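You operate a simulated robot arm through the tools that you are given. There is no shell and no other tool.

The job below is to be done with a simulated two-armed robot. You get a single attempt, and the scene is never put back.

## Task
Switch the cabinet on, then drives on, home the machine and load the ring program from the program card.
Fine: pull the stop button out before the drives.

Only the result counts: the job must be done as asked and must still hold three seconds after the hand-in. Knocking over, shifting, dropping, spilling or breaking anything else fails it.

## Robot
Two 7-joint arms with two-finger parallel grippers on one trunk that stands fixed in place. Base frame: the origin is at the foot of the trunk, x ahead of it, y to its left, z up. Units: m, rad, N and s.
The left shoulder is at [0.08, 0.131, 0.947], the right one opposite. With the tool pointing down near the work surface each hand reaches from about 0.18 to 0.8 m from the base axis, measured 20 degrees to its own side. Payload 1.57 kg a hand.
The TCP of each hand is the grasp point between the finger pads, 0.03 m short of the fingertips. In the tool frame z runs along the fingers and y along their closing line. The gripper opens to 0.11 m. The fingers are 0.024 m wide and 0.012 m thick; the gripper's body (0.048 by 0.112 m) begins 0.078 m behind the TCP.
Orientation is that of the tool frame in the base frame, as a unit quaternion [w, x, y, z]. With the fingers straight down and closing along the base's y, the tool's x points along the base's -x, its y along +y and its z along -z.

## Interface
- The arms move only by the tool move_arm. It takes "left_series", "right_series" or both (then of equal length, played together; a hand with none holds still); each is a list of rows, each an object of numbers (a shift or turn left out is 0, a gripper value left out holds the last): "wx", "wy", "wz": the turn, a rotation vector about the tool's x, y, z in rad; "x", "y", "z": the shift along the tool's x, y, z in m; "gripper": the finger opening in m, from 0 to 0.11. In form: [{"wx": .., "wy": .., "wz": .., "x": .., "y": .., "z": .., "gripper": ..}, ...]. A call has 1 to 20 rows; each row shifts and turns the commanded pose from where the row before left it, along the tool's axes as they then stand. A row lasts 0.2 s, in which the tool goes at most 0.05 m and 0.15 rad; a call with a longer step from one row to the next is refused whole, and so is a gripper value outside its range. A pose out of reach is approached as far as the arm can. The call stops where the force on the tool passes 50 N (or 10 N more than at its start, if that is more) or the arm is blocked; 0.2 s more then pass. The fingers move at their own pace (about 0.108 m/s each) and stop on an object; they squeeze with about 37 N. The grip force told is the motor's: it shows also when the fingers shut on nothing. Time passes only in rows, and 0.2 s behind the last, so rows that do not move let the fingers close. It gives the time, the measured TCP pose, the force on the tool (base axes), the opening and the grip force at its end, in the units of the frame above (readings bear some noise), with the torque about the TCP (base axes, N m) and any sound that the robot's microphone picked up.
- Cameras (640 x 400 px; columns grow to the right, rows downward): "scene" is now at [-0.0492, 0.0185, 1.4398]; the picture's right is [0.21, -0.98, -0.00], its down [-0.37, -0.08, -0.93] and it looks along [0.90, 0.20, -0.38] (base axes); focal length 214 px, centre (320, 200). "left" rides on the left gripper at [0.07, -0.016, -0.141] in its tool frame; the picture's right is [0.23, 0.97, 0.00], its down [-0.86, 0.20, -0.48] and it looks along [-0.47, 0.11, 0.88] (tool axes); focal length 222 px, centre (320, 200). "right" rides on the right gripper at [0.07, 0.016, -0.141] in its tool frame; the picture's right is [-0.23, 0.97, 0.00], its down [-0.86, -0.20, -0.48] and it looks along [-0.47, -0.11, 0.88] (tool axes); focal length 222 px, centre (320, 200). There is no depth. A picture from a camera that has moved, and an enlarged one, comes with that camera's place and axes in the base frame and with its lens.
- snapshot(camera): a new picture of that camera. No time passes.
- turn_head(pan, tilt): turns the head with the scene camera to pan (to the left, within 1.902 rad either way) and tilt (down, from -0.506 to 1.204), counted from straight ahead of the robot. It gives what a move gives.
- inspect(camera, box): a new picture of the part [left, top, right, bottom] of that camera's present view, enlarged. No time passes.
- close_job(): hands the job in; it is judged then, once.

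Places have to be worked out from the pictures, the camera data and where the tool is seen. Open the grippers and draw the arms clear of the work before you hand the job in, unless the task says otherwise.

The tools are called after "Call:" as a command line: name --argument value ..., lists and objects as JSON in quotes. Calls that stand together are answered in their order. move_arm: Moves the arms, as the interface text tells. Its arguments: {"type":"object","properties":{"left_series":{"type":"array","items":{"type":"object","properties":{"wx":{"type":"number"},"wy":{"type":"number"},"wz":{"type":"number"},"x":{"type":"number"},"y":{"type":"number"},"z":{"type":"number"},"gripper":{"type":"number"}}}},"right_series":{"type":"array","items":{"type":"object","properties":{"wx":{"type":"number"},"wy":{"type":"number"},"wz":{"type":"number"},"x":{"type":"number"},"y":{"type":"number"},"z":{"type":"number"},"gripper":{"type":"number"}}}}},"required":[]} The other tools are called the same way: turn_head (pan, tilt) turns the head that bears the scene camera; snapshot (camera) takes a picture; inspect (camera, box) takes an enlarged picture of a part of a camera's view; close_job () hands the job in.

At the start:

```text
time_s: 0.0
left_eef_pos: [0.5089, 0.0656, 1.3271]
left_tcp_rot: [0.001, 0.0, 1.0, 0.0]
left_contact_force: [0.5, -0.8, 0.2]
left_ft_torque: [0.02, 0.03, 0.01]
left_grip_width: 0.1101
left_gripper_force: 0.0
right_eef_pos: [0.4166, -0.2992, 1.3843]
right_tcp_rot: [0.0, 0.001, 1.0, 0.0]
right_contact_force: [0.3, -0.8, 0.4]
right_ft_torque: [0.0, -0.01, 0.02]
right_grip_width: 0.1101
right_gripper_force: 0.1
head pan, tilt: [0.216, 0.389]
```

scene: 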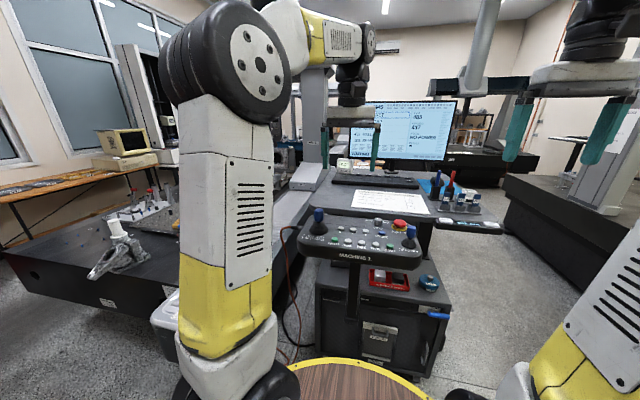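
right: 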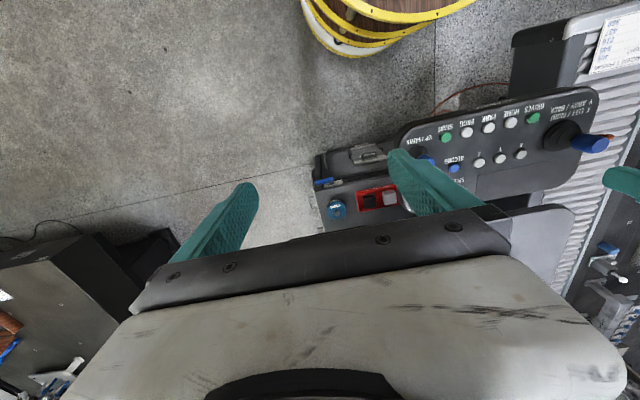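
left: 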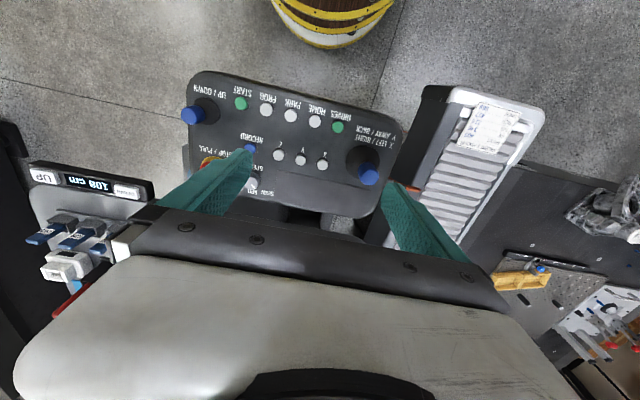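

I start by enlarging the scene views of the console, the monitor and the cabinet to read the labels.

Call:
inspect --camera "scene" --box '[280, 180, 480, 305]'

Call:
inspect --camera "scene" --box '[310, 90, 470, 190]'

Call:
inspect --camera "scene" --box '[310, 250, 470, 350]'

Call:
inspect --camera "left" --box '[170, 60, 410, 210]'

Call:
inspect --camera "right" --box '[300, 70, 620, 270]'

Call:
inspect --camera "left" --box '[420, 80, 560, 168]'

```text
3.20 times, centred on (380, 242) of scene
camera zoom: at [-0.0492, 0.0185, 1.4398], right [0.21, -0.98, 0.0], down [-0.37, -0.08, -0.93], along [0.9, 0.2, -0.38], focal length 686 px, centre (128, 64)
```

zoom: 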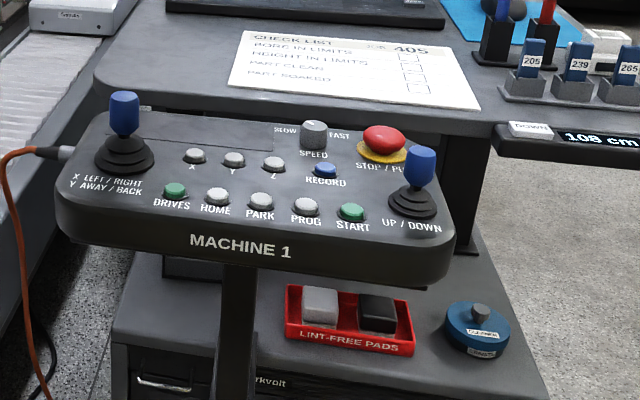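

```text
4.00 times, centred on (390, 140) of scene
camera zoom: at [-0.0492, 0.0185, 1.4398], right [0.21, -0.98, 0.0], down [-0.37, -0.08, -0.93], along [0.9, 0.2, -0.38], focal length 858 px, centre (40, 440)
```

zoom: 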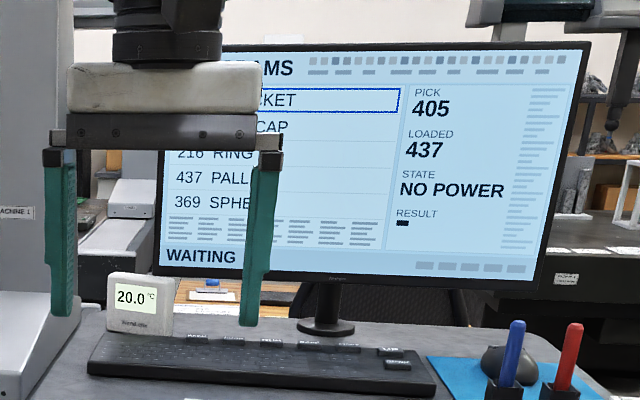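

```text
4.00 times, centred on (390, 300) of scene
camera zoom: at [-0.0492, 0.0185, 1.4398], right [0.21, -0.98, 0.0], down [-0.37, -0.08, -0.93], along [0.9, 0.2, -0.38], focal length 858 px, centre (40, -200)
```

zoom: 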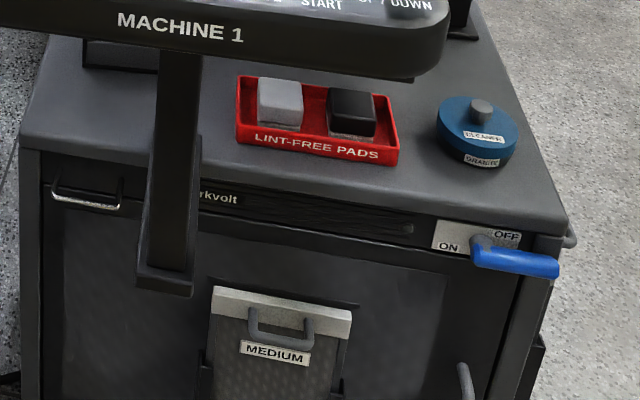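

```text
2.67 times, centred on (290, 135) of left
camera zoom: at [0.4381, 0.05, 1.4669], right [-0.23, 0.97, 0.0], down [0.86, 0.2, 0.48], along [0.47, 0.11, -0.88], focal length 592 px, centre (400, 373)
```

zoom: 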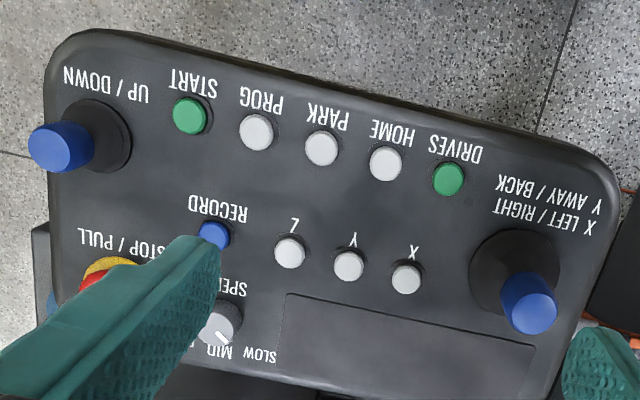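

```text
2.00 times, centred on (460, 170) of right
camera zoom: at [0.3466, -0.2814, 1.5245], right [0.23, 0.97, 0.0], down [0.86, -0.2, 0.48], along [0.47, -0.11, -0.88], focal length 444 px, centre (40, 260)
```

zoom: 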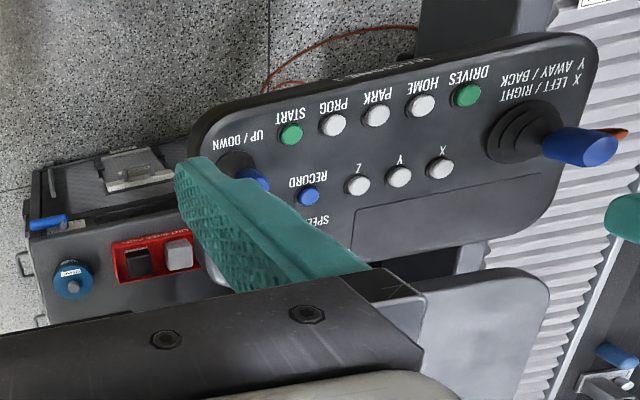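

```text
4.55 times, centred on (490, 124) of left
camera zoom: at [0.4381, 0.05, 1.4669], right [-0.23, 0.97, 0.0], down [0.86, 0.2, 0.48], along [0.47, 0.11, -0.88], focal length 1010 px, centre (-453, 546)
```

zoom: 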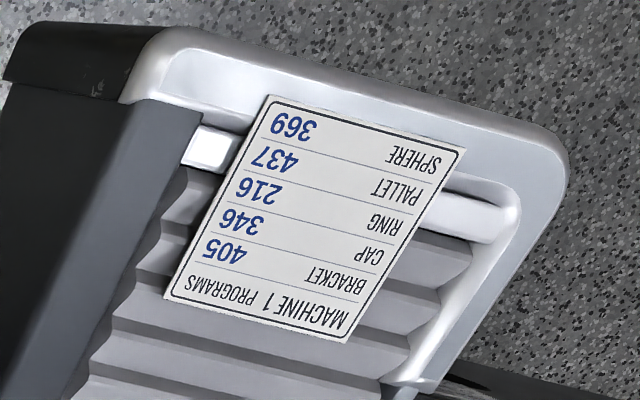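

Console buttons triangulate to about z 1.08 (HOME ≈ (0.50, 0.055), PROG ≈ (0.50, -0.025)), and the blue cabinet lever to about (0.755, -0.36, 0.575). The card says RING = 216. I'll zoom in further on the lever, the keyboard and the stop button.

Call:
inspect --camera "scene" --box '[410, 295, 458, 325]'

Call:
inspect --camera "right" --box '[305, 140, 369, 220]'

Call:
inspect --camera "scene" --box '[370, 205, 430, 250]'

Call:
inspect --camera "scene" --box '[325, 165, 425, 190]'

Call:
inspect --camera "scene" --box '[345, 185, 435, 220]'

Call:
inspect --camera "scene" --box '[300, 225, 380, 270]'

```text
13.33 times, centred on (434, 310) of scene
camera zoom: at [-0.0492, 0.0185, 1.4398], right [0.21, -0.98, 0.0], down [-0.37, -0.08, -0.93], along [0.9, 0.2, -0.38], focal length 2860 px, centre (-1200, -1267)
```

zoom: 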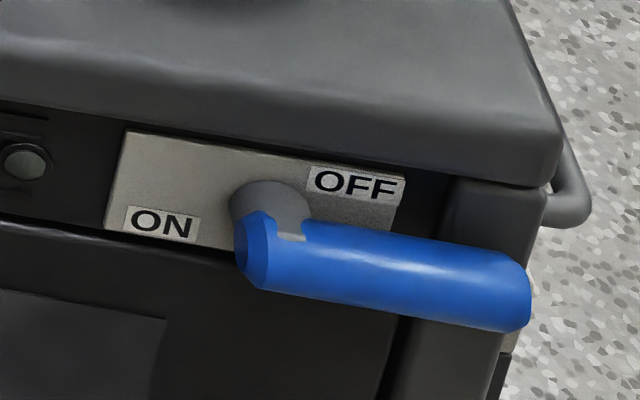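

```text
5.00 times, centred on (337, 180) of right
camera zoom: at [0.3466, -0.2814, 1.5245], right [0.23, 0.97, 0.0], down [0.86, -0.2, 0.48], along [0.47, -0.11, -0.88], focal length 1111 px, centre (235, 300)
```

zoom: 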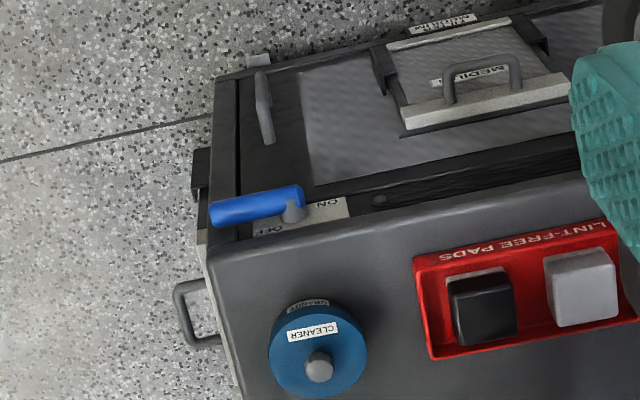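

```text
8.89 times, centred on (400, 228) of scene
camera zoom: at [-0.0492, 0.0185, 1.4398], right [0.21, -0.98, 0.0], down [-0.37, -0.08, -0.93], along [0.9, 0.2, -0.38], focal length 1906 px, centre (-391, -44)
```

zoom: 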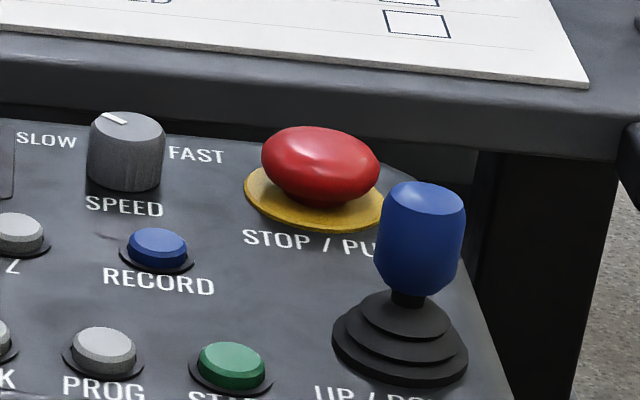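

```text
6.40 times, centred on (375, 178) of scene
camera zoom: at [-0.0492, 0.0185, 1.4398], right [0.21, -0.98, 0.0], down [-0.37, -0.08, -0.93], along [0.9, 0.2, -0.38], focal length 1373 px, centre (-32, 344)
```

zoom: 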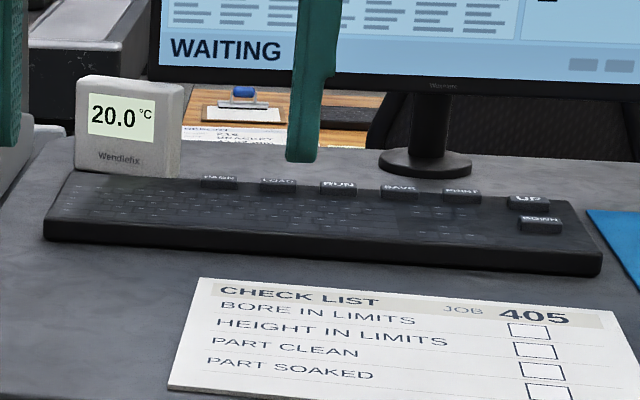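

```text
7.11 times, centred on (390, 202) of scene
camera zoom: at [-0.0492, 0.0185, 1.4398], right [0.21, -0.98, 0.0], down [-0.37, -0.08, -0.93], along [0.9, 0.2, -0.38], focal length 1525 px, centre (-178, 182)
```

zoom: 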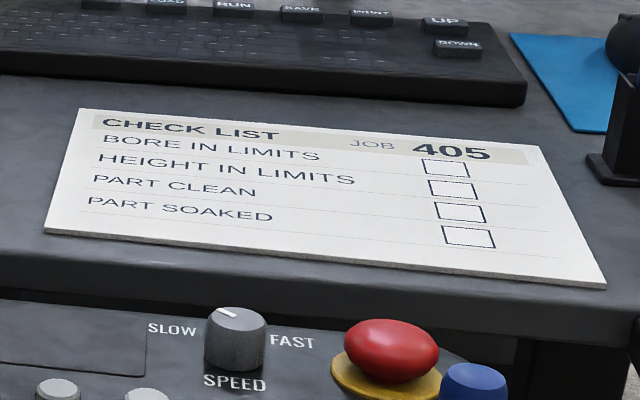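

```text
8.00 times, centred on (340, 248) of scene
camera zoom: at [-0.0492, 0.0185, 1.4398], right [0.21, -0.98, 0.0], down [-0.37, -0.08, -0.93], along [0.9, 0.2, -0.38], focal length 1716 px, centre (160, -180)
```

zoom: 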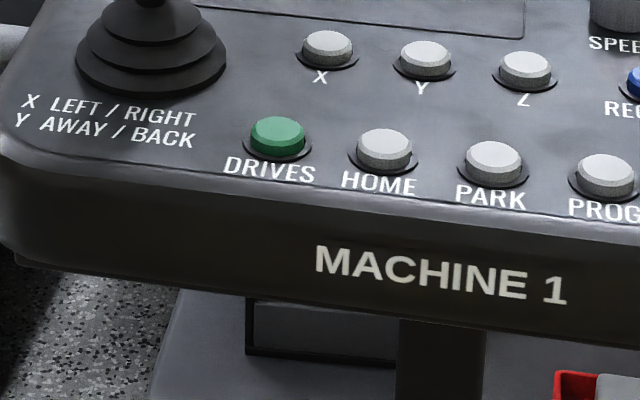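

The lever points right towards OFF, ON is at lower left. The keyboard has LOAD/UP/DOWN keys but sits far away, so the console PROG button matters. I'll lower the right hand to the right of the console while pitching it forward, to look at the lever closely.

Call:
move_arm --right_series '[{"z": 0.04, "y": -0.012}, {"z": 0.04, "y": -0.012}, {"z": 0.04, "y": -0.012}, {"z": 0.04, "y": -0.012}, {"z": 0.04, "y": -0.012}, {"z": 0.04}, {"z": 0.04}, {"z": 0.04, "gripper": 0.0}, {"z": 0.03}, {"wy": -0.14}, {"wy": -0.14}, {"wy": -0.14}, {"wy": -0.14}, {"wy": -0.14}]'

Call:
snapshot --camera "scene"

Call:
snapshot --camera "right"

```text
time_s: 3.0
left_eef_pos: [0.5078, 0.0654, 1.3265]
left_tcp_rot: [0.0, 0.0, 1.0, 0.0]
left_contact_force: [-0.2, 0.2, -0.6]
left_ft_torque: [-0.01, 0.0, -0.01]
left_grip_width: 0.1102
left_gripper_force: 0.0
right_eef_pos: [0.4156, -0.3574, 1.0341]
right_tcp_rot: [0.342, 0.0, 0.94, 0.0]
right_contact_force: [1.0, -0.3, 0.3]
right_ft_torque: [0.0, -0.02, 0.0]
right_grip_width: 0.0
right_gripper_force: 21.7
head pan, tilt: [0.216, 0.389]
```

```text
taken
```

scene: 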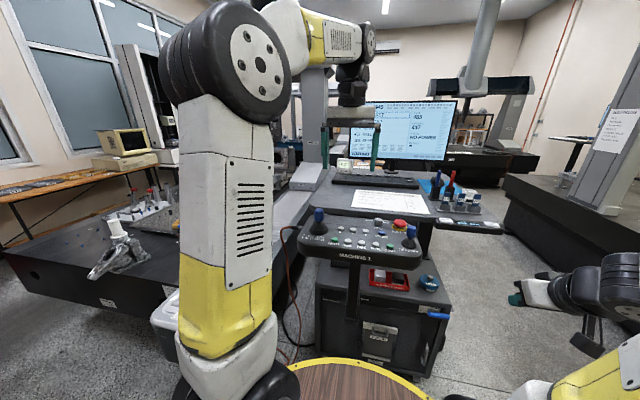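

```text
taken
camera right: at [0.2722, -0.3404, 1.0961], right [0.17, 0.97, 0.15], down [0.35, -0.2, 0.92], along [0.92, -0.11, -0.37], focal length 222 px, centre (320, 200)
```

right: 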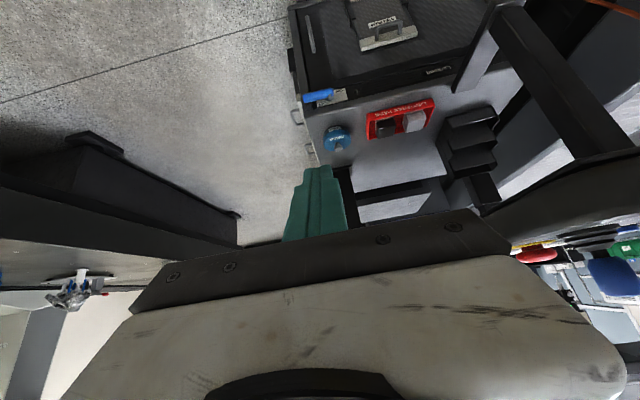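

The arm has room here. I enlarge the lever in this view to refine its position and orientation.

Call:
inspect --camera "right" --box '[280, 60, 376, 120]'

Call:
inspect --camera "right" --box '[580, 200, 640, 300]'

```text
6.67 times, centred on (328, 90) of right
camera zoom: at [0.2722, -0.3404, 1.0961], right [0.17, 0.97, 0.15], down [0.35, -0.2, 0.92], along [0.92, -0.11, -0.37], focal length 1481 px, centre (267, 933)
```

zoom: 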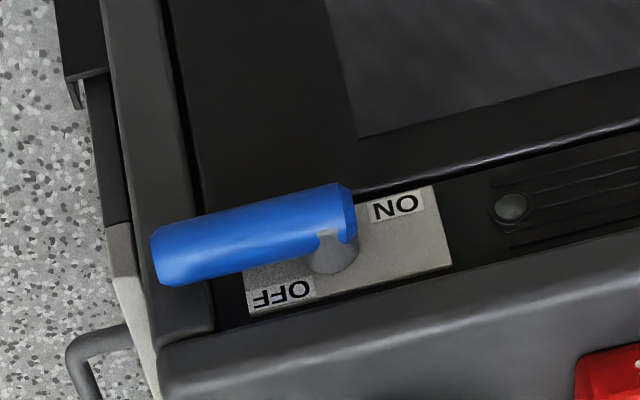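

```text
4.00 times, centred on (610, 250) of right
camera zoom: at [0.2722, -0.3404, 1.0961], right [0.17, 0.97, 0.15], down [0.35, -0.2, 0.92], along [0.92, -0.11, -0.37], focal length 888 px, centre (-840, 0)
```

zoom: 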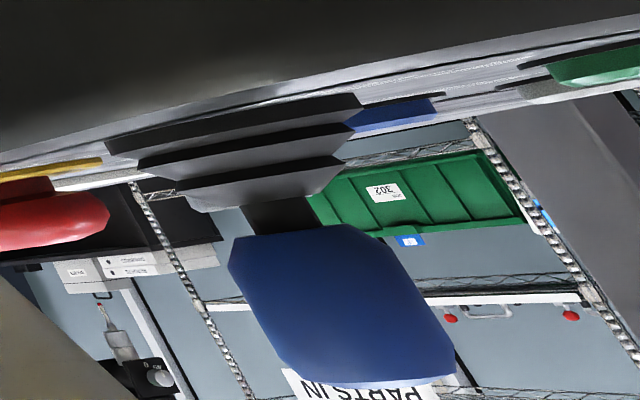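

The lever's pivot is about (0.75, -0.327, 0.588), with its tip at y ≈ -0.396. I'll bring the closed right fingers, nearly horizontal, to a standoff above and in front of the lever.

Call:
move_arm --right_series '[{"z": 0.038, "x": 0.007, "y": -0.003}, {"z": 0.038, "x": 0.007, "y": -0.003}, {"z": 0.038, "x": 0.007, "y": -0.003}, {"z": 0.038, "x": 0.007, "y": -0.003}, {"z": 0.038, "x": 0.007, "y": -0.003}, {"z": 0.038, "x": 0.007, "y": -0.003}, {"z": 0.038, "x": 0.007, "y": -0.003}, {"wy": -0.139}, {"wy": -0.139}, {"wy": -0.139}, {"wy": -0.139}, {"wy": -0.139}]'

Call:
snapshot --camera "scene"

Call:
snapshot --camera "right"

```text
time_s: 5.6
left_eef_pos: [0.508, 0.0667, 1.328]
left_tcp_rot: [0.0, 0.0, 1.0, 0.0]
left_contact_force: [-0.8, -0.5, -0.6]
left_ft_torque: [0.0, 0.01, 0.0]
left_grip_width: 0.1102
left_gripper_force: 0.0
right_eef_pos: [0.5488, -0.38, 0.7988]
right_tcp_rot: [0.643, -0.001, 0.766, 0.0]
right_contact_force: [0.5, -0.1, -0.7]
right_ft_torque: [0.01, 0.05, 0.02]
right_grip_width: 0.0002
right_gripper_force: 21.3
head pan, tilt: [0.216, 0.389]
```

```text
taken
```

scene: 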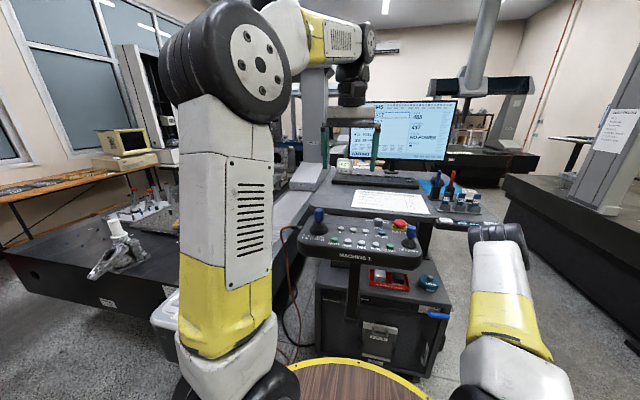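

```text
taken
camera right: at [0.3984, -0.3627, 0.7547], right [0.04, 0.97, 0.22], down [-0.32, -0.2, 0.93], along [0.95, -0.11, 0.31], focal length 222 px, centre (320, 200)
```

right: 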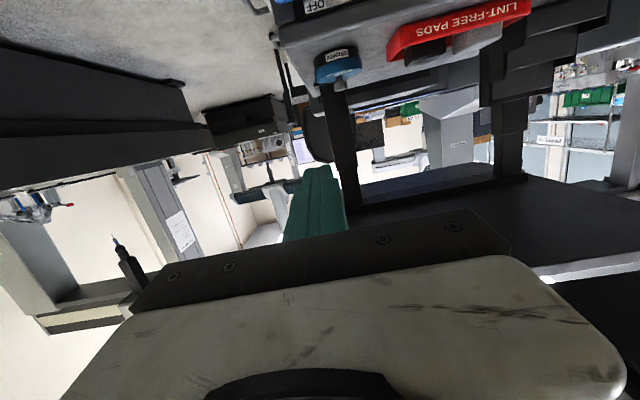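

The pose is reachable. I'll approach to just in front of and above the lever and look again.

Call:
move_arm --right_series '[{"x": 0.0255, "z": 0.027}, {"x": 0.0255, "z": 0.027}, {"x": 0.0255, "z": 0.027}, {"x": 0.0255, "z": 0.027}, {"x": 0.0255, "z": 0.027}]'

Call:
snapshot --camera "scene"

Call:
snapshot --camera "right"

Call:
snapshot --camera "left"

```text
time_s: 6.8
left_eef_pos: [0.508, 0.0656, 1.3263]
left_tcp_rot: [0.0, 0.0, 1.0, 0.0]
left_contact_force: [0.9, 0.5, 0.1]
left_ft_torque: [0.01, -0.02, 0.01]
left_grip_width: 0.1098
left_gripper_force: 0.0
right_eef_pos: [0.6602, -0.3805, 0.6509]
right_tcp_rot: [0.642, 0.0, 0.766, 0.0]
right_contact_force: [0.9, -0.5, 0.5]
right_ft_torque: [0.03, 0.03, 0.02]
right_grip_width: 0.0001
right_gripper_force: 20.9
head pan, tilt: [0.216, 0.389]
```

```text
taken
```

scene: 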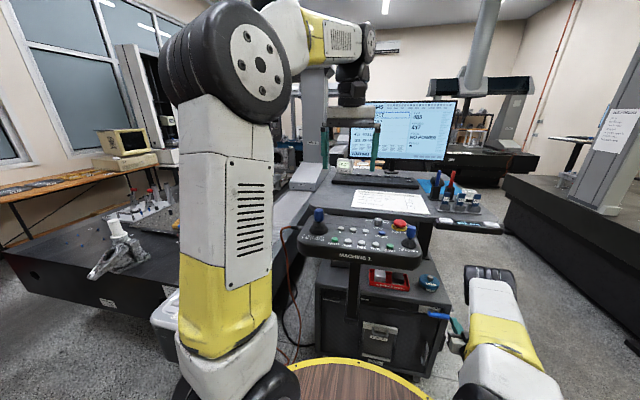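

```text
taken
camera right: at [0.5093, -0.3634, 0.6061], right [0.04, 0.97, 0.22], down [-0.32, -0.2, 0.93], along [0.95, -0.11, 0.3], focal length 222 px, centre (320, 200)
```

right: 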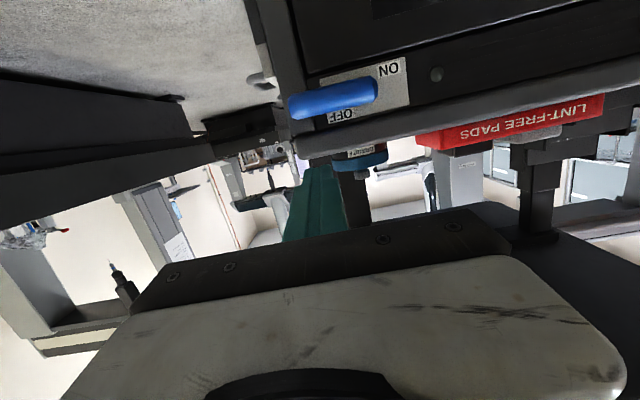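

```text
taken
camera left: at [0.438, 0.05, 1.4669], right [-0.23, 0.97, 0.0], down [0.86, 0.2, 0.48], along [0.47, 0.11, -0.88], focal length 222 px, centre (320, 200)
```

left: 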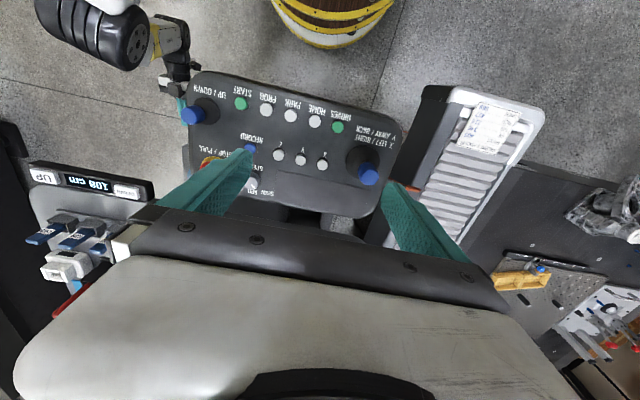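

In this view the lever lies at z ≈ 0.583, from y -0.395 to -0.312. I'll move the fingers over the lever and press its outer part down gently, watching the force.

Call:
move_arm --right_series '[{"x": 0.0028, "y": 0.0008, "z": 0.0208}, {"x": 0.0028, "y": 0.0008, "z": 0.0208}, {"x": 0.0028, "y": 0.0008, "z": 0.0208}, {}, {"x": 0.0084, "z": 0.0015}, {"x": 0.0084, "z": 0.0015}, {"x": 0.0084, "z": 0.0015}, {"x": 0.0084, "z": 0.0015}, {"x": 0.0084, "z": 0.0015}]'

Call:
snapshot --camera "right"

Call:
inspect --camera "scene" --box '[400, 280, 496, 340]'

```text
time_s: 8.8
left_eef_pos: [0.5074, 0.0667, 1.327]
left_tcp_rot: [0.001, 0.0, 1.0, 0.0]
left_contact_force: [0.5, -0.6, 0.2]
left_ft_torque: [0.0, 0.02, 0.01]
left_grip_width: 0.11
left_gripper_force: 0.0
right_eef_pos: [0.7195, -0.3773, 0.5859]
right_tcp_rot: [0.642, 0.0, 0.767, 0.0]
right_contact_force: [-3.2, 0.7, 1.5]
right_ft_torque: [0.03, -0.02, 0.05]
right_grip_width: 0.0002
right_gripper_force: 21.2
head pan, tilt: [0.216, 0.389]
```

```text
taken
camera right: at [0.5686, -0.3597, 0.5429], right [0.04, 0.97, 0.22], down [-0.32, -0.2, 0.93], along [0.95, -0.11, 0.3], focal length 222 px, centre (320, 200)
```

right: 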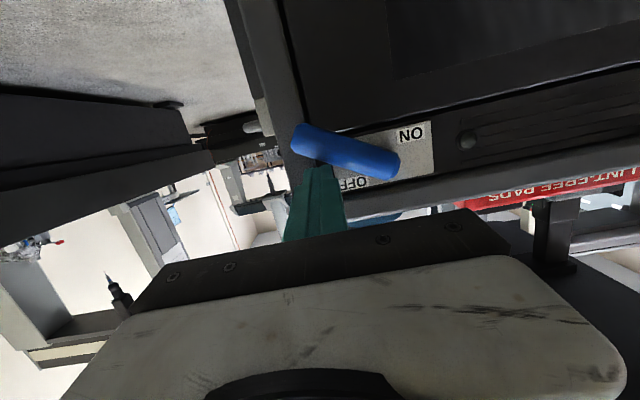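

```text
6.67 times, centred on (448, 310) of scene
camera zoom: at [-0.0493, 0.0186, 1.4398], right [0.21, -0.98, 0.0], down [-0.37, -0.08, -0.93], along [0.9, 0.2, -0.38], focal length 1430 px, centre (-533, -533)
```

zoom: 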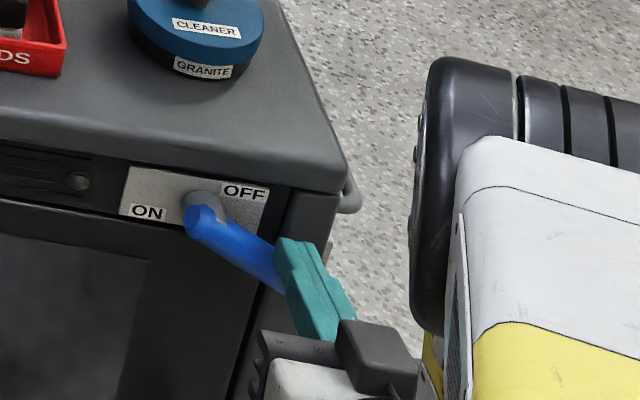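

The lever turns downward easily. I continue along the arc to bring it to about 90 degrees.

Call:
move_arm --right_series '[{"x": 0.0074, "y": -0.0005, "z": 0.0013}, {"x": 0.0074, "y": -0.0005, "z": 0.0013}, {"x": 0.0084, "y": 0.0042, "z": 0.0015}, {"x": 0.0084, "y": 0.0042, "z": 0.0015}, {"x": 0.0064, "y": 0.0068, "z": 0.0011}, {"x": 0.0064, "y": 0.0068, "z": 0.0011}, {"x": 0.0033, "y": 0.0064, "z": 0.0006}, {"x": 0.0033, "y": 0.0064, "z": 0.0006}]'

Call:
snapshot --camera "right"

Call:
inspect --camera "scene" --box '[400, 280, 496, 340]'

Call:
inspect --camera "scene" --box '[340, 95, 460, 170]'

```text
time_s: 10.6
left_eef_pos: [0.5072, 0.0645, 1.327]
left_tcp_rot: [0.0, 0.0, 1.0, 0.0]
left_contact_force: [-0.1, -0.3, 0.5]
left_ft_torque: [0.0, 0.02, -0.03]
left_grip_width: 0.11
left_gripper_force: 0.0
right_eef_pos: [0.7199, -0.3476, 0.5374]
right_tcp_rot: [0.643, 0.003, 0.766, -0.003]
right_contact_force: [-1.6, -18.0, 6.5]
right_ft_torque: [0.19, -0.23, -0.54]
right_grip_width: 0.0001
right_gripper_force: 21.1
head pan, tilt: [0.216, 0.389]
```

```text
taken
camera right: at [0.569, -0.3288, 0.4928], right [0.05, 0.97, 0.22], down [-0.33, -0.2, 0.92], along [0.94, -0.12, 0.31], focal length 222 px, centre (320, 200)
```

right: 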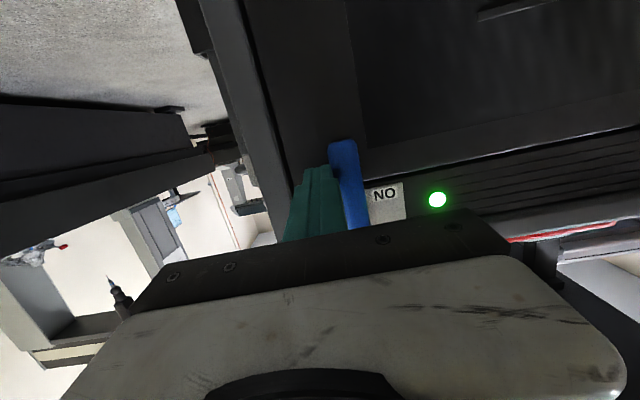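

```text
6.67 times, centred on (448, 310) of scene
camera zoom: at [-0.0494, 0.0181, 1.4398], right [0.21, -0.98, 0.0], down [-0.37, -0.08, -0.93], along [0.9, 0.2, -0.38], focal length 1430 px, centre (-533, -533)
```

zoom: 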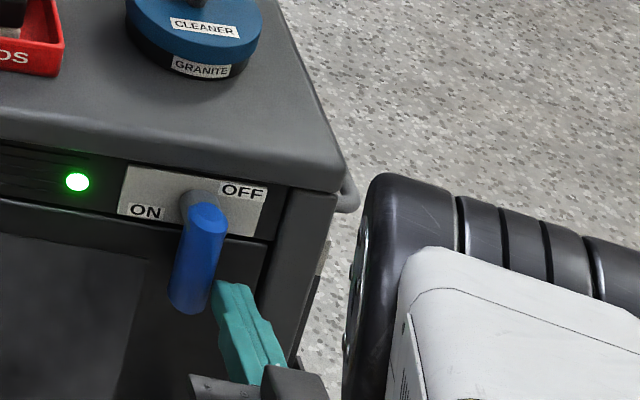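

```text
5.33 times, centred on (400, 132) of scene
camera zoom: at [-0.0494, 0.0181, 1.4398], right [0.21, -0.98, 0.0], down [-0.37, -0.08, -0.93], along [0.9, 0.2, -0.38], focal length 1144 px, centre (-107, 560)
```

zoom: 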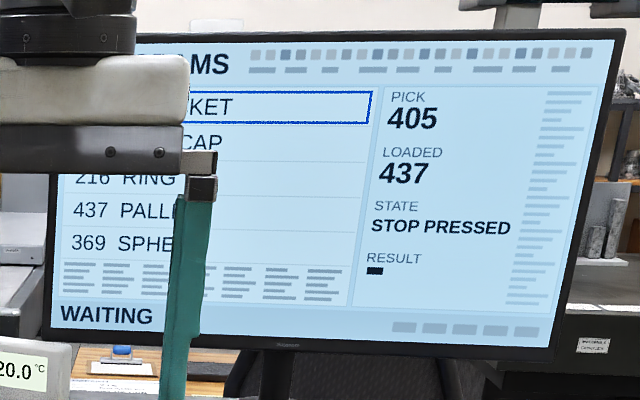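

The cabinet is on: the green lamp is lit and the screen state is "STOP PRESSED". Now I back the right hand off the lever and bring it up with the fingers turning down again.

Call:
move_arm --right_series '[{"y": -0.015}, {"z": -0.045}, {"z": -0.045}, {"z": -0.045}, {"x": -0.047, "z": -0.01}, {"x": -0.047, "z": -0.01}, {"x": -0.047, "z": -0.01}, {"x": -0.047, "z": -0.01}, {"x": -0.047, "z": -0.01}, {"wy": 0.14}, {"wy": 0.14}, {"wy": 0.14}, {"wy": 0.14}, {"wy": 0.14}, {"wy": 0.14}, {"wy": 0.14}, {"wy": 0.14}, {"wy": 0.14}, {"wy": 0.136}]'

Call:
move_arm --right_series '[{"z": -0.048, "gripper": 0.07}, {"z": -0.048}, {"z": -0.048}, {"z": -0.048}, {"z": -0.048}, {"z": -0.048}, {"z": -0.048}, {"z": -0.048}, {"z": -0.048}, {"z": -0.048}]'

Call:
snapshot --camera "scene"

Call:
snapshot --camera "right"

```text
time_s: 14.6
left_eef_pos: [0.5079, 0.065, 1.3275]
left_tcp_rot: [0.0, 0.0, 1.0, 0.0]
left_contact_force: [-0.7, -0.7, -0.1]
left_ft_torque: [0.02, -0.04, 0.0]
left_grip_width: 0.1099
left_gripper_force: 0.0
right_eef_pos: [0.5793, -0.3596, 0.799]
right_tcp_rot: [-0.002, 0.0, 1.0, 0.0]
right_contact_force: [-0.2, -0.4, 0.5]
right_ft_torque: [0.0, 0.04, 0.01]
right_grip_width: 0.0
right_gripper_force: 21.3
head pan, tilt: [0.216, 0.389]
```

```text
time_s: 16.8
left_eef_pos: [0.507, 0.0664, 1.3276]
left_tcp_rot: [0.0, 0.0, 1.0, 0.0]
left_contact_force: [1.5, 0.2, 1.0]
left_ft_torque: [-0.01, -0.01, -0.05]
left_grip_width: 0.1098
left_gripper_force: 0.1
right_eef_pos: [0.5807, -0.3584, 1.2815]
right_tcp_rot: [-0.001, 0.001, 1.0, -0.001]
right_contact_force: [-0.3, 0.4, 0.1]
right_ft_torque: [0.02, -0.01, 0.02]
right_grip_width: 0.07
right_gripper_force: 0.1
head pan, tilt: [0.216, 0.389]
```

```text
taken
```

scene: 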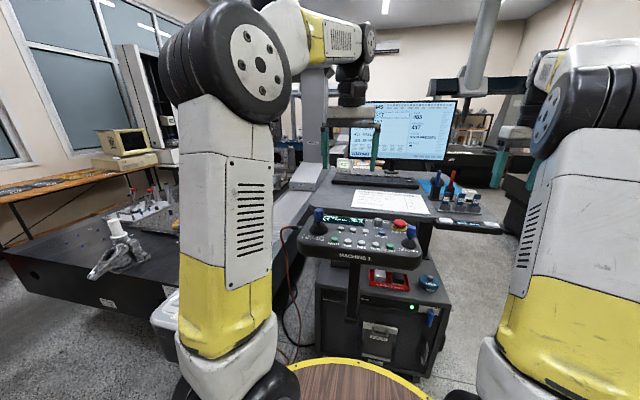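

```text
taken
camera right: at [0.5118, -0.3408, 1.4229], right [0.23, 0.97, 0.0], down [0.86, -0.2, 0.48], along [0.46, -0.11, -0.88], focal length 222 px, centre (320, 200)
```

right: 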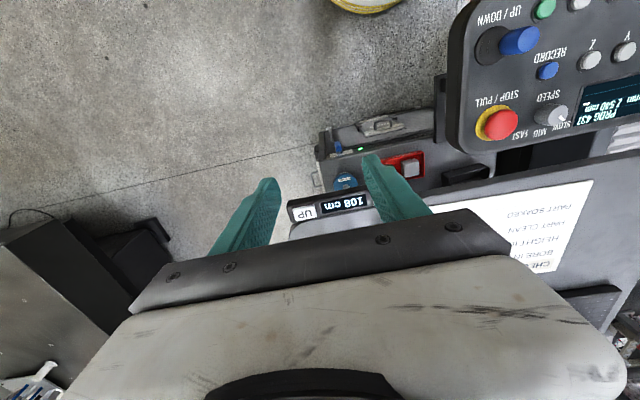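

The lever holds at ON and the lamp stays lit. I zoom in on the stop button from this view to triangulate it.

Call:
inspect --camera "right" --box '[440, 70, 600, 170]'

Call:
inspect --camera "scene" --box '[300, 205, 428, 265]'

```text
4.00 times, centred on (520, 120) of right
camera zoom: at [0.5118, -0.3408, 1.4229], right [0.23, 0.97, 0.0], down [0.86, -0.2, 0.48], along [0.46, -0.11, -0.88], focal length 888 px, centre (-480, 520)
```

zoom: 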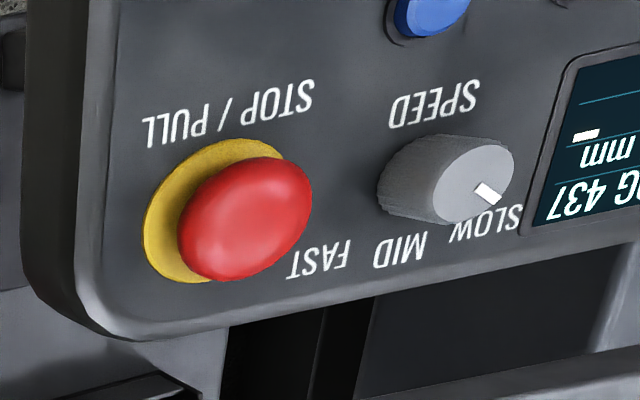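

```text
5.00 times, centred on (364, 235) of scene
camera zoom: at [-0.049, 0.0185, 1.4398], right [0.21, -0.98, 0.0], down [-0.37, -0.08, -0.93], along [0.9, 0.2, -0.38], focal length 1072 px, centre (100, 25)
```

zoom: 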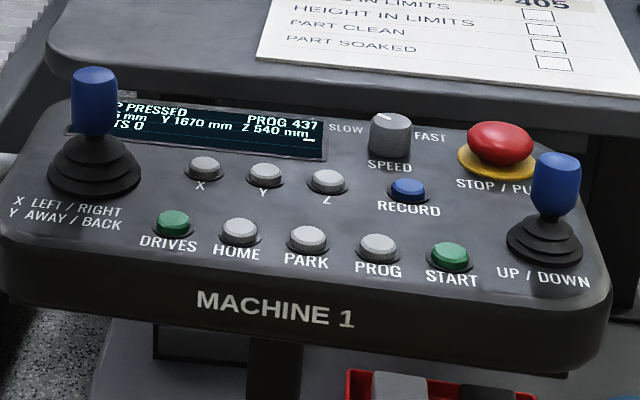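

The stop mushroom is centred at about (0.623, -0.1065, 1.095), with a diameter of about 0.044 m. I move the right hand above it at a safe height, and shift the left hand left for clearance.

Call:
move_arm --right_series '[{"y": 0.042, "x": -0.007}, {"y": 0.042, "x": -0.007}, {"y": 0.042, "x": -0.007}, {"y": 0.042, "x": -0.007}, {"y": 0.042, "x": -0.007}, {"y": 0.042, "x": -0.007}, {"z": 0.03}, {"z": 0.03}, {"z": 0.03}]' --left_series '[{"y": 0.02}, {"y": 0.02}, {"y": 0.02}, {"y": 0.02}, {}, {}, {}, {}, {}]'

Call:
snapshot --camera "scene"

Call:
snapshot --camera "right"

Call:
snapshot --camera "left"

```text
time_s: 18.8
left_eef_pos: [0.5067, 0.1472, 1.3263]
left_tcp_rot: [0.0, 0.0, 1.0, 0.0]
left_contact_force: [0.2, 0.7, -0.6]
left_ft_torque: [0.0, 0.01, 0.05]
left_grip_width: 0.11
left_gripper_force: 0.1
right_eef_pos: [0.6209, -0.1055, 1.1879]
right_tcp_rot: [0.0, 0.0, 1.0, 0.0]
right_contact_force: [-0.4, -0.9, -0.7]
right_ft_torque: [0.0, 0.0, -0.01]
right_grip_width: 0.0696
right_gripper_force: 0.1
head pan, tilt: [0.216, 0.389]
```

```text
taken
```

scene: 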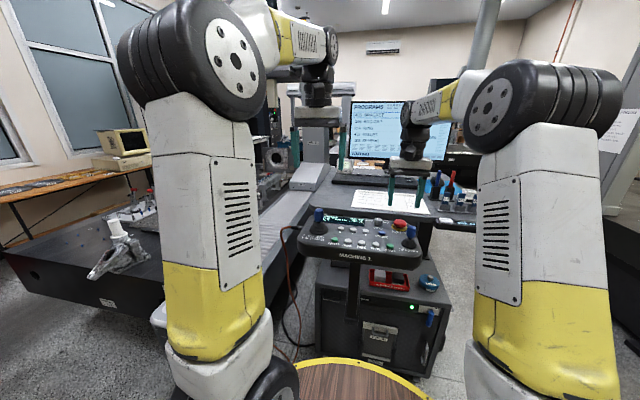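

```text
taken
camera right: at [0.5511, -0.0878, 1.3299], right [0.23, 0.97, 0.0], down [0.86, -0.2, 0.48], along [0.47, -0.11, -0.88], focal length 222 px, centre (320, 200)
```

right: 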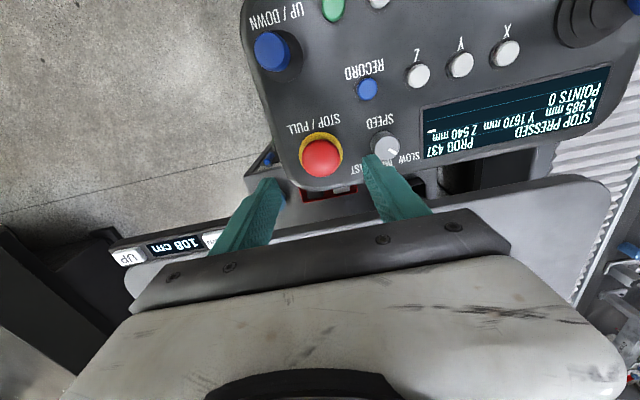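

```text
taken
camera left: at [0.4371, 0.1301, 1.4665], right [-0.23, 0.97, 0.0], down [0.86, 0.2, 0.48], along [0.47, 0.11, -0.88], focal length 222 px, centre (320, 200)
```

left: 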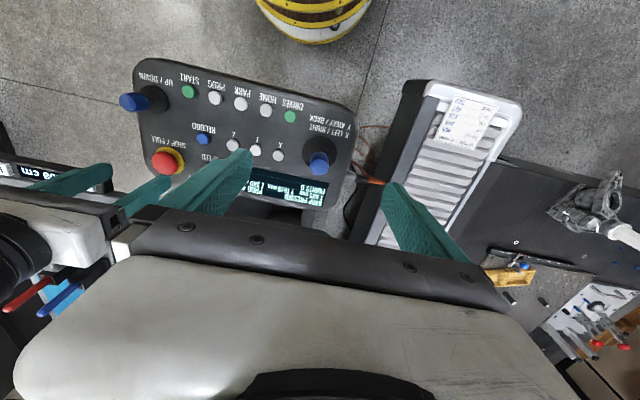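

The mushroom sits under the fingers; the speed knob's edge is about y = -0.05. I narrow the opening to 0.06, descend to a TCP z of about 1.117, and close on the mushroom.

Call:
move_arm --right_series '[{"x": -0.003, "gripper": 0.06}, {"z": 0.02}, {"z": 0.02}, {"z": 0.015}, {"z": 0.012}]'

Call:
snapshot --camera "right"

Call:
inspect --camera "scene" --box '[360, 190, 440, 240]'

```text
time_s: 20.0
left_eef_pos: [0.5066, 0.1456, 1.328]
left_tcp_rot: [0.0, 0.0, 1.0, 0.001]
left_contact_force: [-0.4, -0.1, -0.3]
left_ft_torque: [-0.04, 0.0, -0.01]
left_grip_width: 0.1099
left_gripper_force: 0.1
right_eef_pos: [0.6243, -0.1067, 1.1223]
right_tcp_rot: [-0.001, 0.0, 1.0, 0.0]
right_contact_force: [0.0, -0.2, -0.1]
right_ft_torque: [-0.01, -0.02, 0.03]
right_grip_width: 0.0601
right_gripper_force: 0.0
head pan, tilt: [0.216, 0.389]
```

```text
taken
camera right: at [0.5548, -0.0892, 1.2637], right [0.23, 0.97, 0.0], down [0.86, -0.2, 0.48], along [0.46, -0.11, -0.88], focal length 222 px, centre (320, 200)
```

right: 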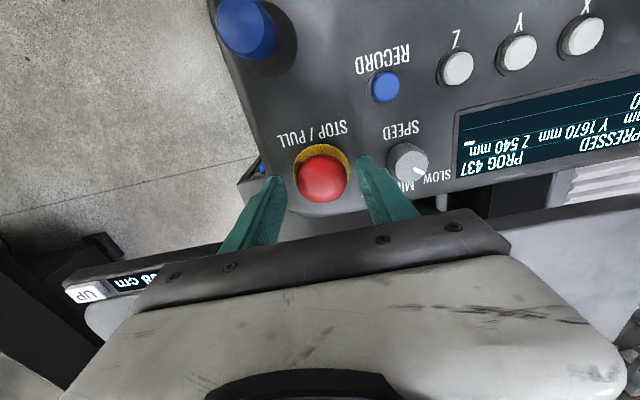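

```text
8.00 times, centred on (400, 215) of scene
camera zoom: at [-0.0491, 0.0186, 1.4398], right [0.21, -0.98, 0.0], down [-0.37, -0.08, -0.93], along [0.9, 0.2, -0.38], focal length 1716 px, centre (-320, 80)
```

zoom: 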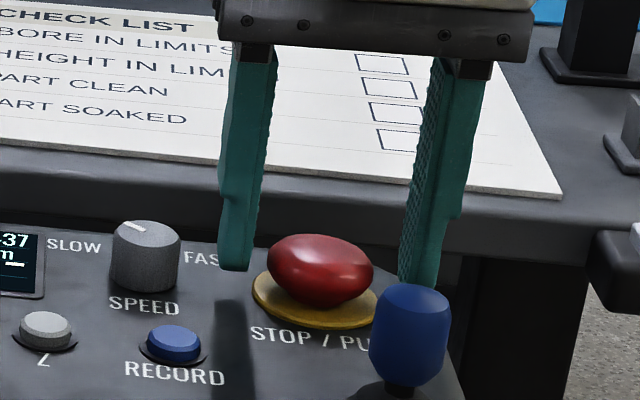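

The fingers straddle the mushroom with clearance on each side. I go down 7 mm more and close.

Call:
move_arm --right_series '[{"z": 0.007}, {"gripper": 0.0}, {}, {}]'

Call:
inspect --camera "scene" --box '[360, 190, 440, 240]'

```text
time_s: 21.0
left_eef_pos: [0.5075, 0.1468, 1.3268]
left_tcp_rot: [0.0, 0.001, 1.0, 0.001]
left_contact_force: [-0.7, 0.1, -0.7]
left_ft_torque: [-0.02, 0.0, 0.05]
left_grip_width: 0.1098
left_gripper_force: 0.2
right_eef_pos: [0.6252, -0.1045, 1.1156]
right_tcp_rot: [-0.001, 0.0, 1.0, 0.001]
right_contact_force: [1.1, 8.2, -1.9]
right_ft_torque: [0.25, -0.35, 0.09]
right_grip_width: 0.0416
right_gripper_force: 45.4
head pan, tilt: [0.216, 0.389]
```

```text
8.00 times, centred on (400, 215) of scene
camera zoom: at [-0.049, 0.0191, 1.4398], right [0.21, -0.98, 0.0], down [-0.37, -0.08, -0.93], along [0.9, 0.2, -0.38], focal length 1716 px, centre (-320, 80)
```

zoom: 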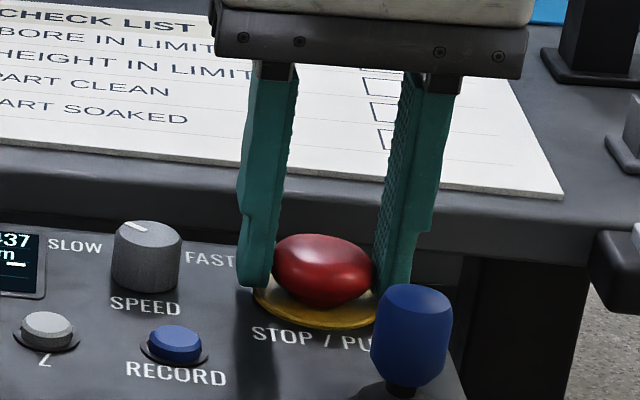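

It is gripped at 0.042 m. I pull straight up in small steps.

Call:
move_arm --right_series '[{"z": -0.003, "y": 0.0015}, {"z": -0.004}, {"z": -0.004}, {"z": -0.004}]'

Call:
inspect --camera "scene" --box '[360, 190, 440, 240]'

Call:
inspect --camera "scene" --box '[340, 95, 460, 170]'

```text
time_s: 22.0
left_eef_pos: [0.5077, 0.1449, 1.325]
left_tcp_rot: [-0.002, 0.0, 1.0, 0.0]
left_contact_force: [-0.1, 0.1, -0.2]
left_ft_torque: [-0.02, 0.0, 0.02]
left_grip_width: 0.1101
left_gripper_force: 0.1
right_eef_pos: [0.6241, -0.1049, 1.1291]
right_tcp_rot: [-0.004, -0.001, 1.0, 0.0]
right_contact_force: [-0.5, 5.6, -39.5]
right_ft_torque: [0.12, 0.13, -0.01]
right_grip_width: 0.0416
right_gripper_force: 45.4
head pan, tilt: [0.216, 0.389]
```

```text
8.00 times, centred on (400, 215) of scene
camera zoom: at [-0.0479, 0.0187, 1.4398], right [0.21, -0.98, 0.0], down [-0.37, -0.08, -0.92], along [0.9, 0.2, -0.38], focal length 1716 px, centre (-320, 80)
```

zoom: 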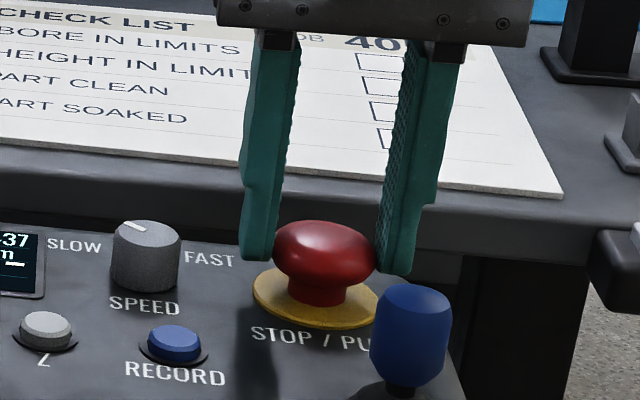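

```text
5.33 times, centred on (400, 132) of scene
camera zoom: at [-0.0479, 0.0187, 1.4398], right [0.21, -0.98, 0.0], down [-0.37, -0.08, -0.92], along [0.9, 0.2, -0.38], focal length 1144 px, centre (-107, 560)
```

zoom: 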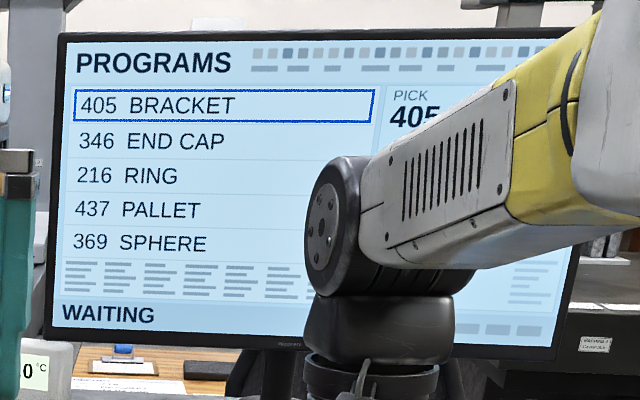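

The mushroom has risen to its stop and is out. I relax slightly, open the fingers, and lift clear.

Call:
move_arm --right_series '[{"z": 0.002}, {"gripper": 0.062}, {}, {"z": -0.03}, {"z": -0.04}, {"z": -0.05}, {"z": -0.05}]'

Call:
inspect --camera "scene" --box '[300, 205, 428, 265]'

Call:
snapshot --camera "right"

```text
time_s: 23.6
left_eef_pos: [0.5066, 0.145, 1.3272]
left_tcp_rot: [0.001, 0.0, 1.0, -0.001]
left_contact_force: [-0.6, 0.6, -0.6]
left_ft_torque: [-0.03, 0.0, 0.0]
left_grip_width: 0.11
left_gripper_force: 0.1
right_eef_pos: [0.6241, -0.1064, 1.2964]
right_tcp_rot: [-0.002, 0.0, 1.0, 0.0]
right_contact_force: [-0.6, 0.0, 0.2]
right_ft_torque: [0.03, 0.02, -0.02]
right_grip_width: 0.0622
right_gripper_force: 0.1
head pan, tilt: [0.216, 0.389]
```

```text
5.00 times, centred on (364, 235) of scene
camera zoom: at [-0.049, 0.0186, 1.4398], right [0.21, -0.98, 0.0], down [-0.37, -0.08, -0.93], along [0.9, 0.2, -0.38], focal length 1072 px, centre (100, 25)
```

zoom: 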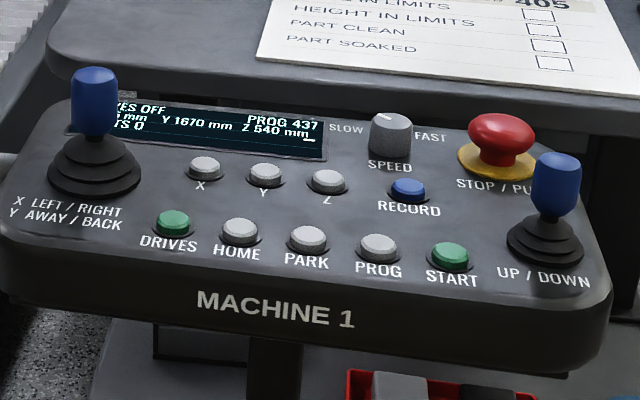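

```text
taken
camera right: at [0.5556, -0.0894, 1.437], right [0.23, 0.97, 0.0], down [0.86, -0.2, 0.48], along [0.46, -0.11, -0.88], focal length 222 px, centre (320, 200)
```

right: 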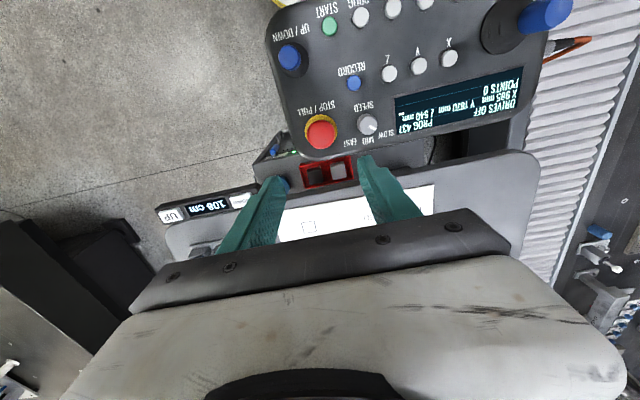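

The display now reads "DRIVES OFF", so the stop is released. Homing may move the machine along its guideway, so I draw the left hand back and out of the way. The right hand will press the buttons with closed fingers, starting with a move to above DRIVES.

Call:
move_arm --left_series '[{"x": 0.03, "y": 0.026}, {"x": 0.03, "y": 0.026}, {"x": 0.03, "y": 0.026}, {"x": 0.03, "y": 0.026}, {}, {}]' --right_series '[{"gripper": 0.0}, {}, {"x": 0.04}, {"x": 0.042}, {"x": 0.042}, {}]'

Call:
snapshot --camera "scene"

Call:
snapshot --camera "right"

Call:
snapshot --camera "left"

```text
time_s: 25.0
left_eef_pos: [0.3878, 0.2497, 1.3258]
left_tcp_rot: [0.0, 0.001, 1.0, 0.0]
left_contact_force: [0.0, 0.3, 0.9]
left_ft_torque: [-0.03, 0.02, 0.02]
left_grip_width: 0.1103
left_gripper_force: 0.1
right_eef_pos: [0.4988, -0.1035, 1.2975]
right_tcp_rot: [-0.001, 0.001, 1.0, 0.0]
right_contact_force: [0.4, 0.3, 0.0]
right_ft_torque: [-0.02, 0.01, 0.01]
right_grip_width: 0.0
right_gripper_force: 21.1
head pan, tilt: [0.216, 0.389]
```

```text
taken
```

scene: 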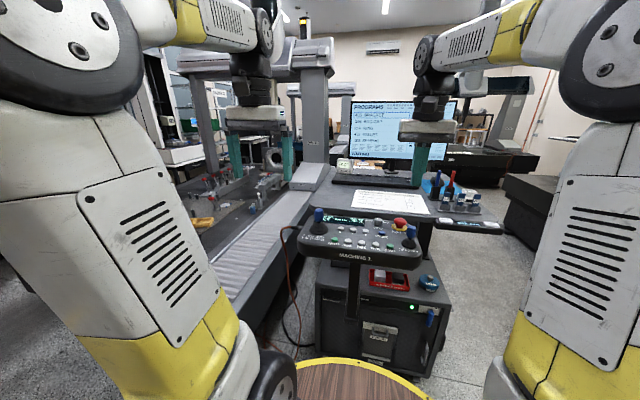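

```text
taken
camera right: at [0.4298, -0.0867, 1.4391], right [0.23, 0.97, 0.0], down [0.86, -0.2, 0.48], along [0.46, -0.11, -0.88], focal length 222 px, centre (320, 200)
```

right: 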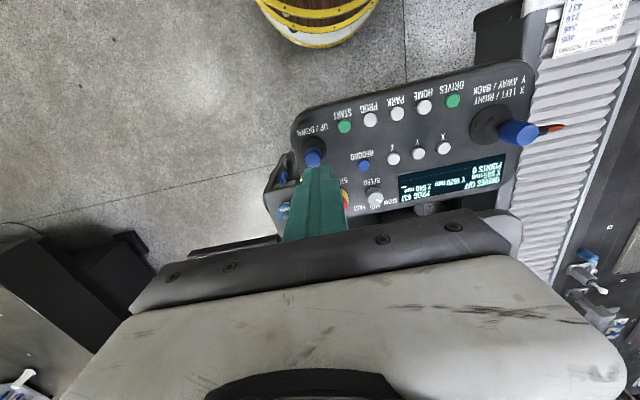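

```text
taken
camera left: at [0.3169, 0.2335, 1.4653], right [-0.23, 0.97, 0.0], down [0.86, 0.2, 0.48], along [0.47, 0.11, -0.88], focal length 222 px, centre (320, 200)
```

left: 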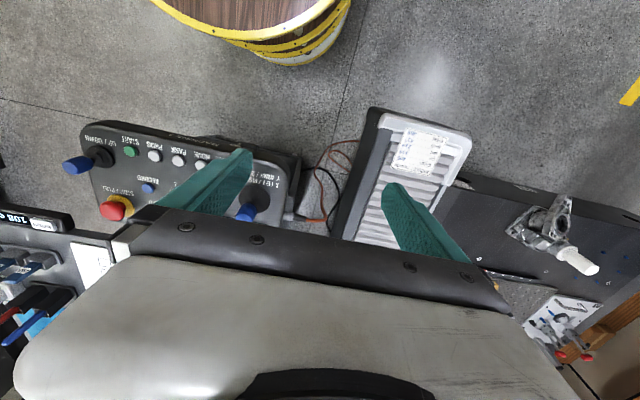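

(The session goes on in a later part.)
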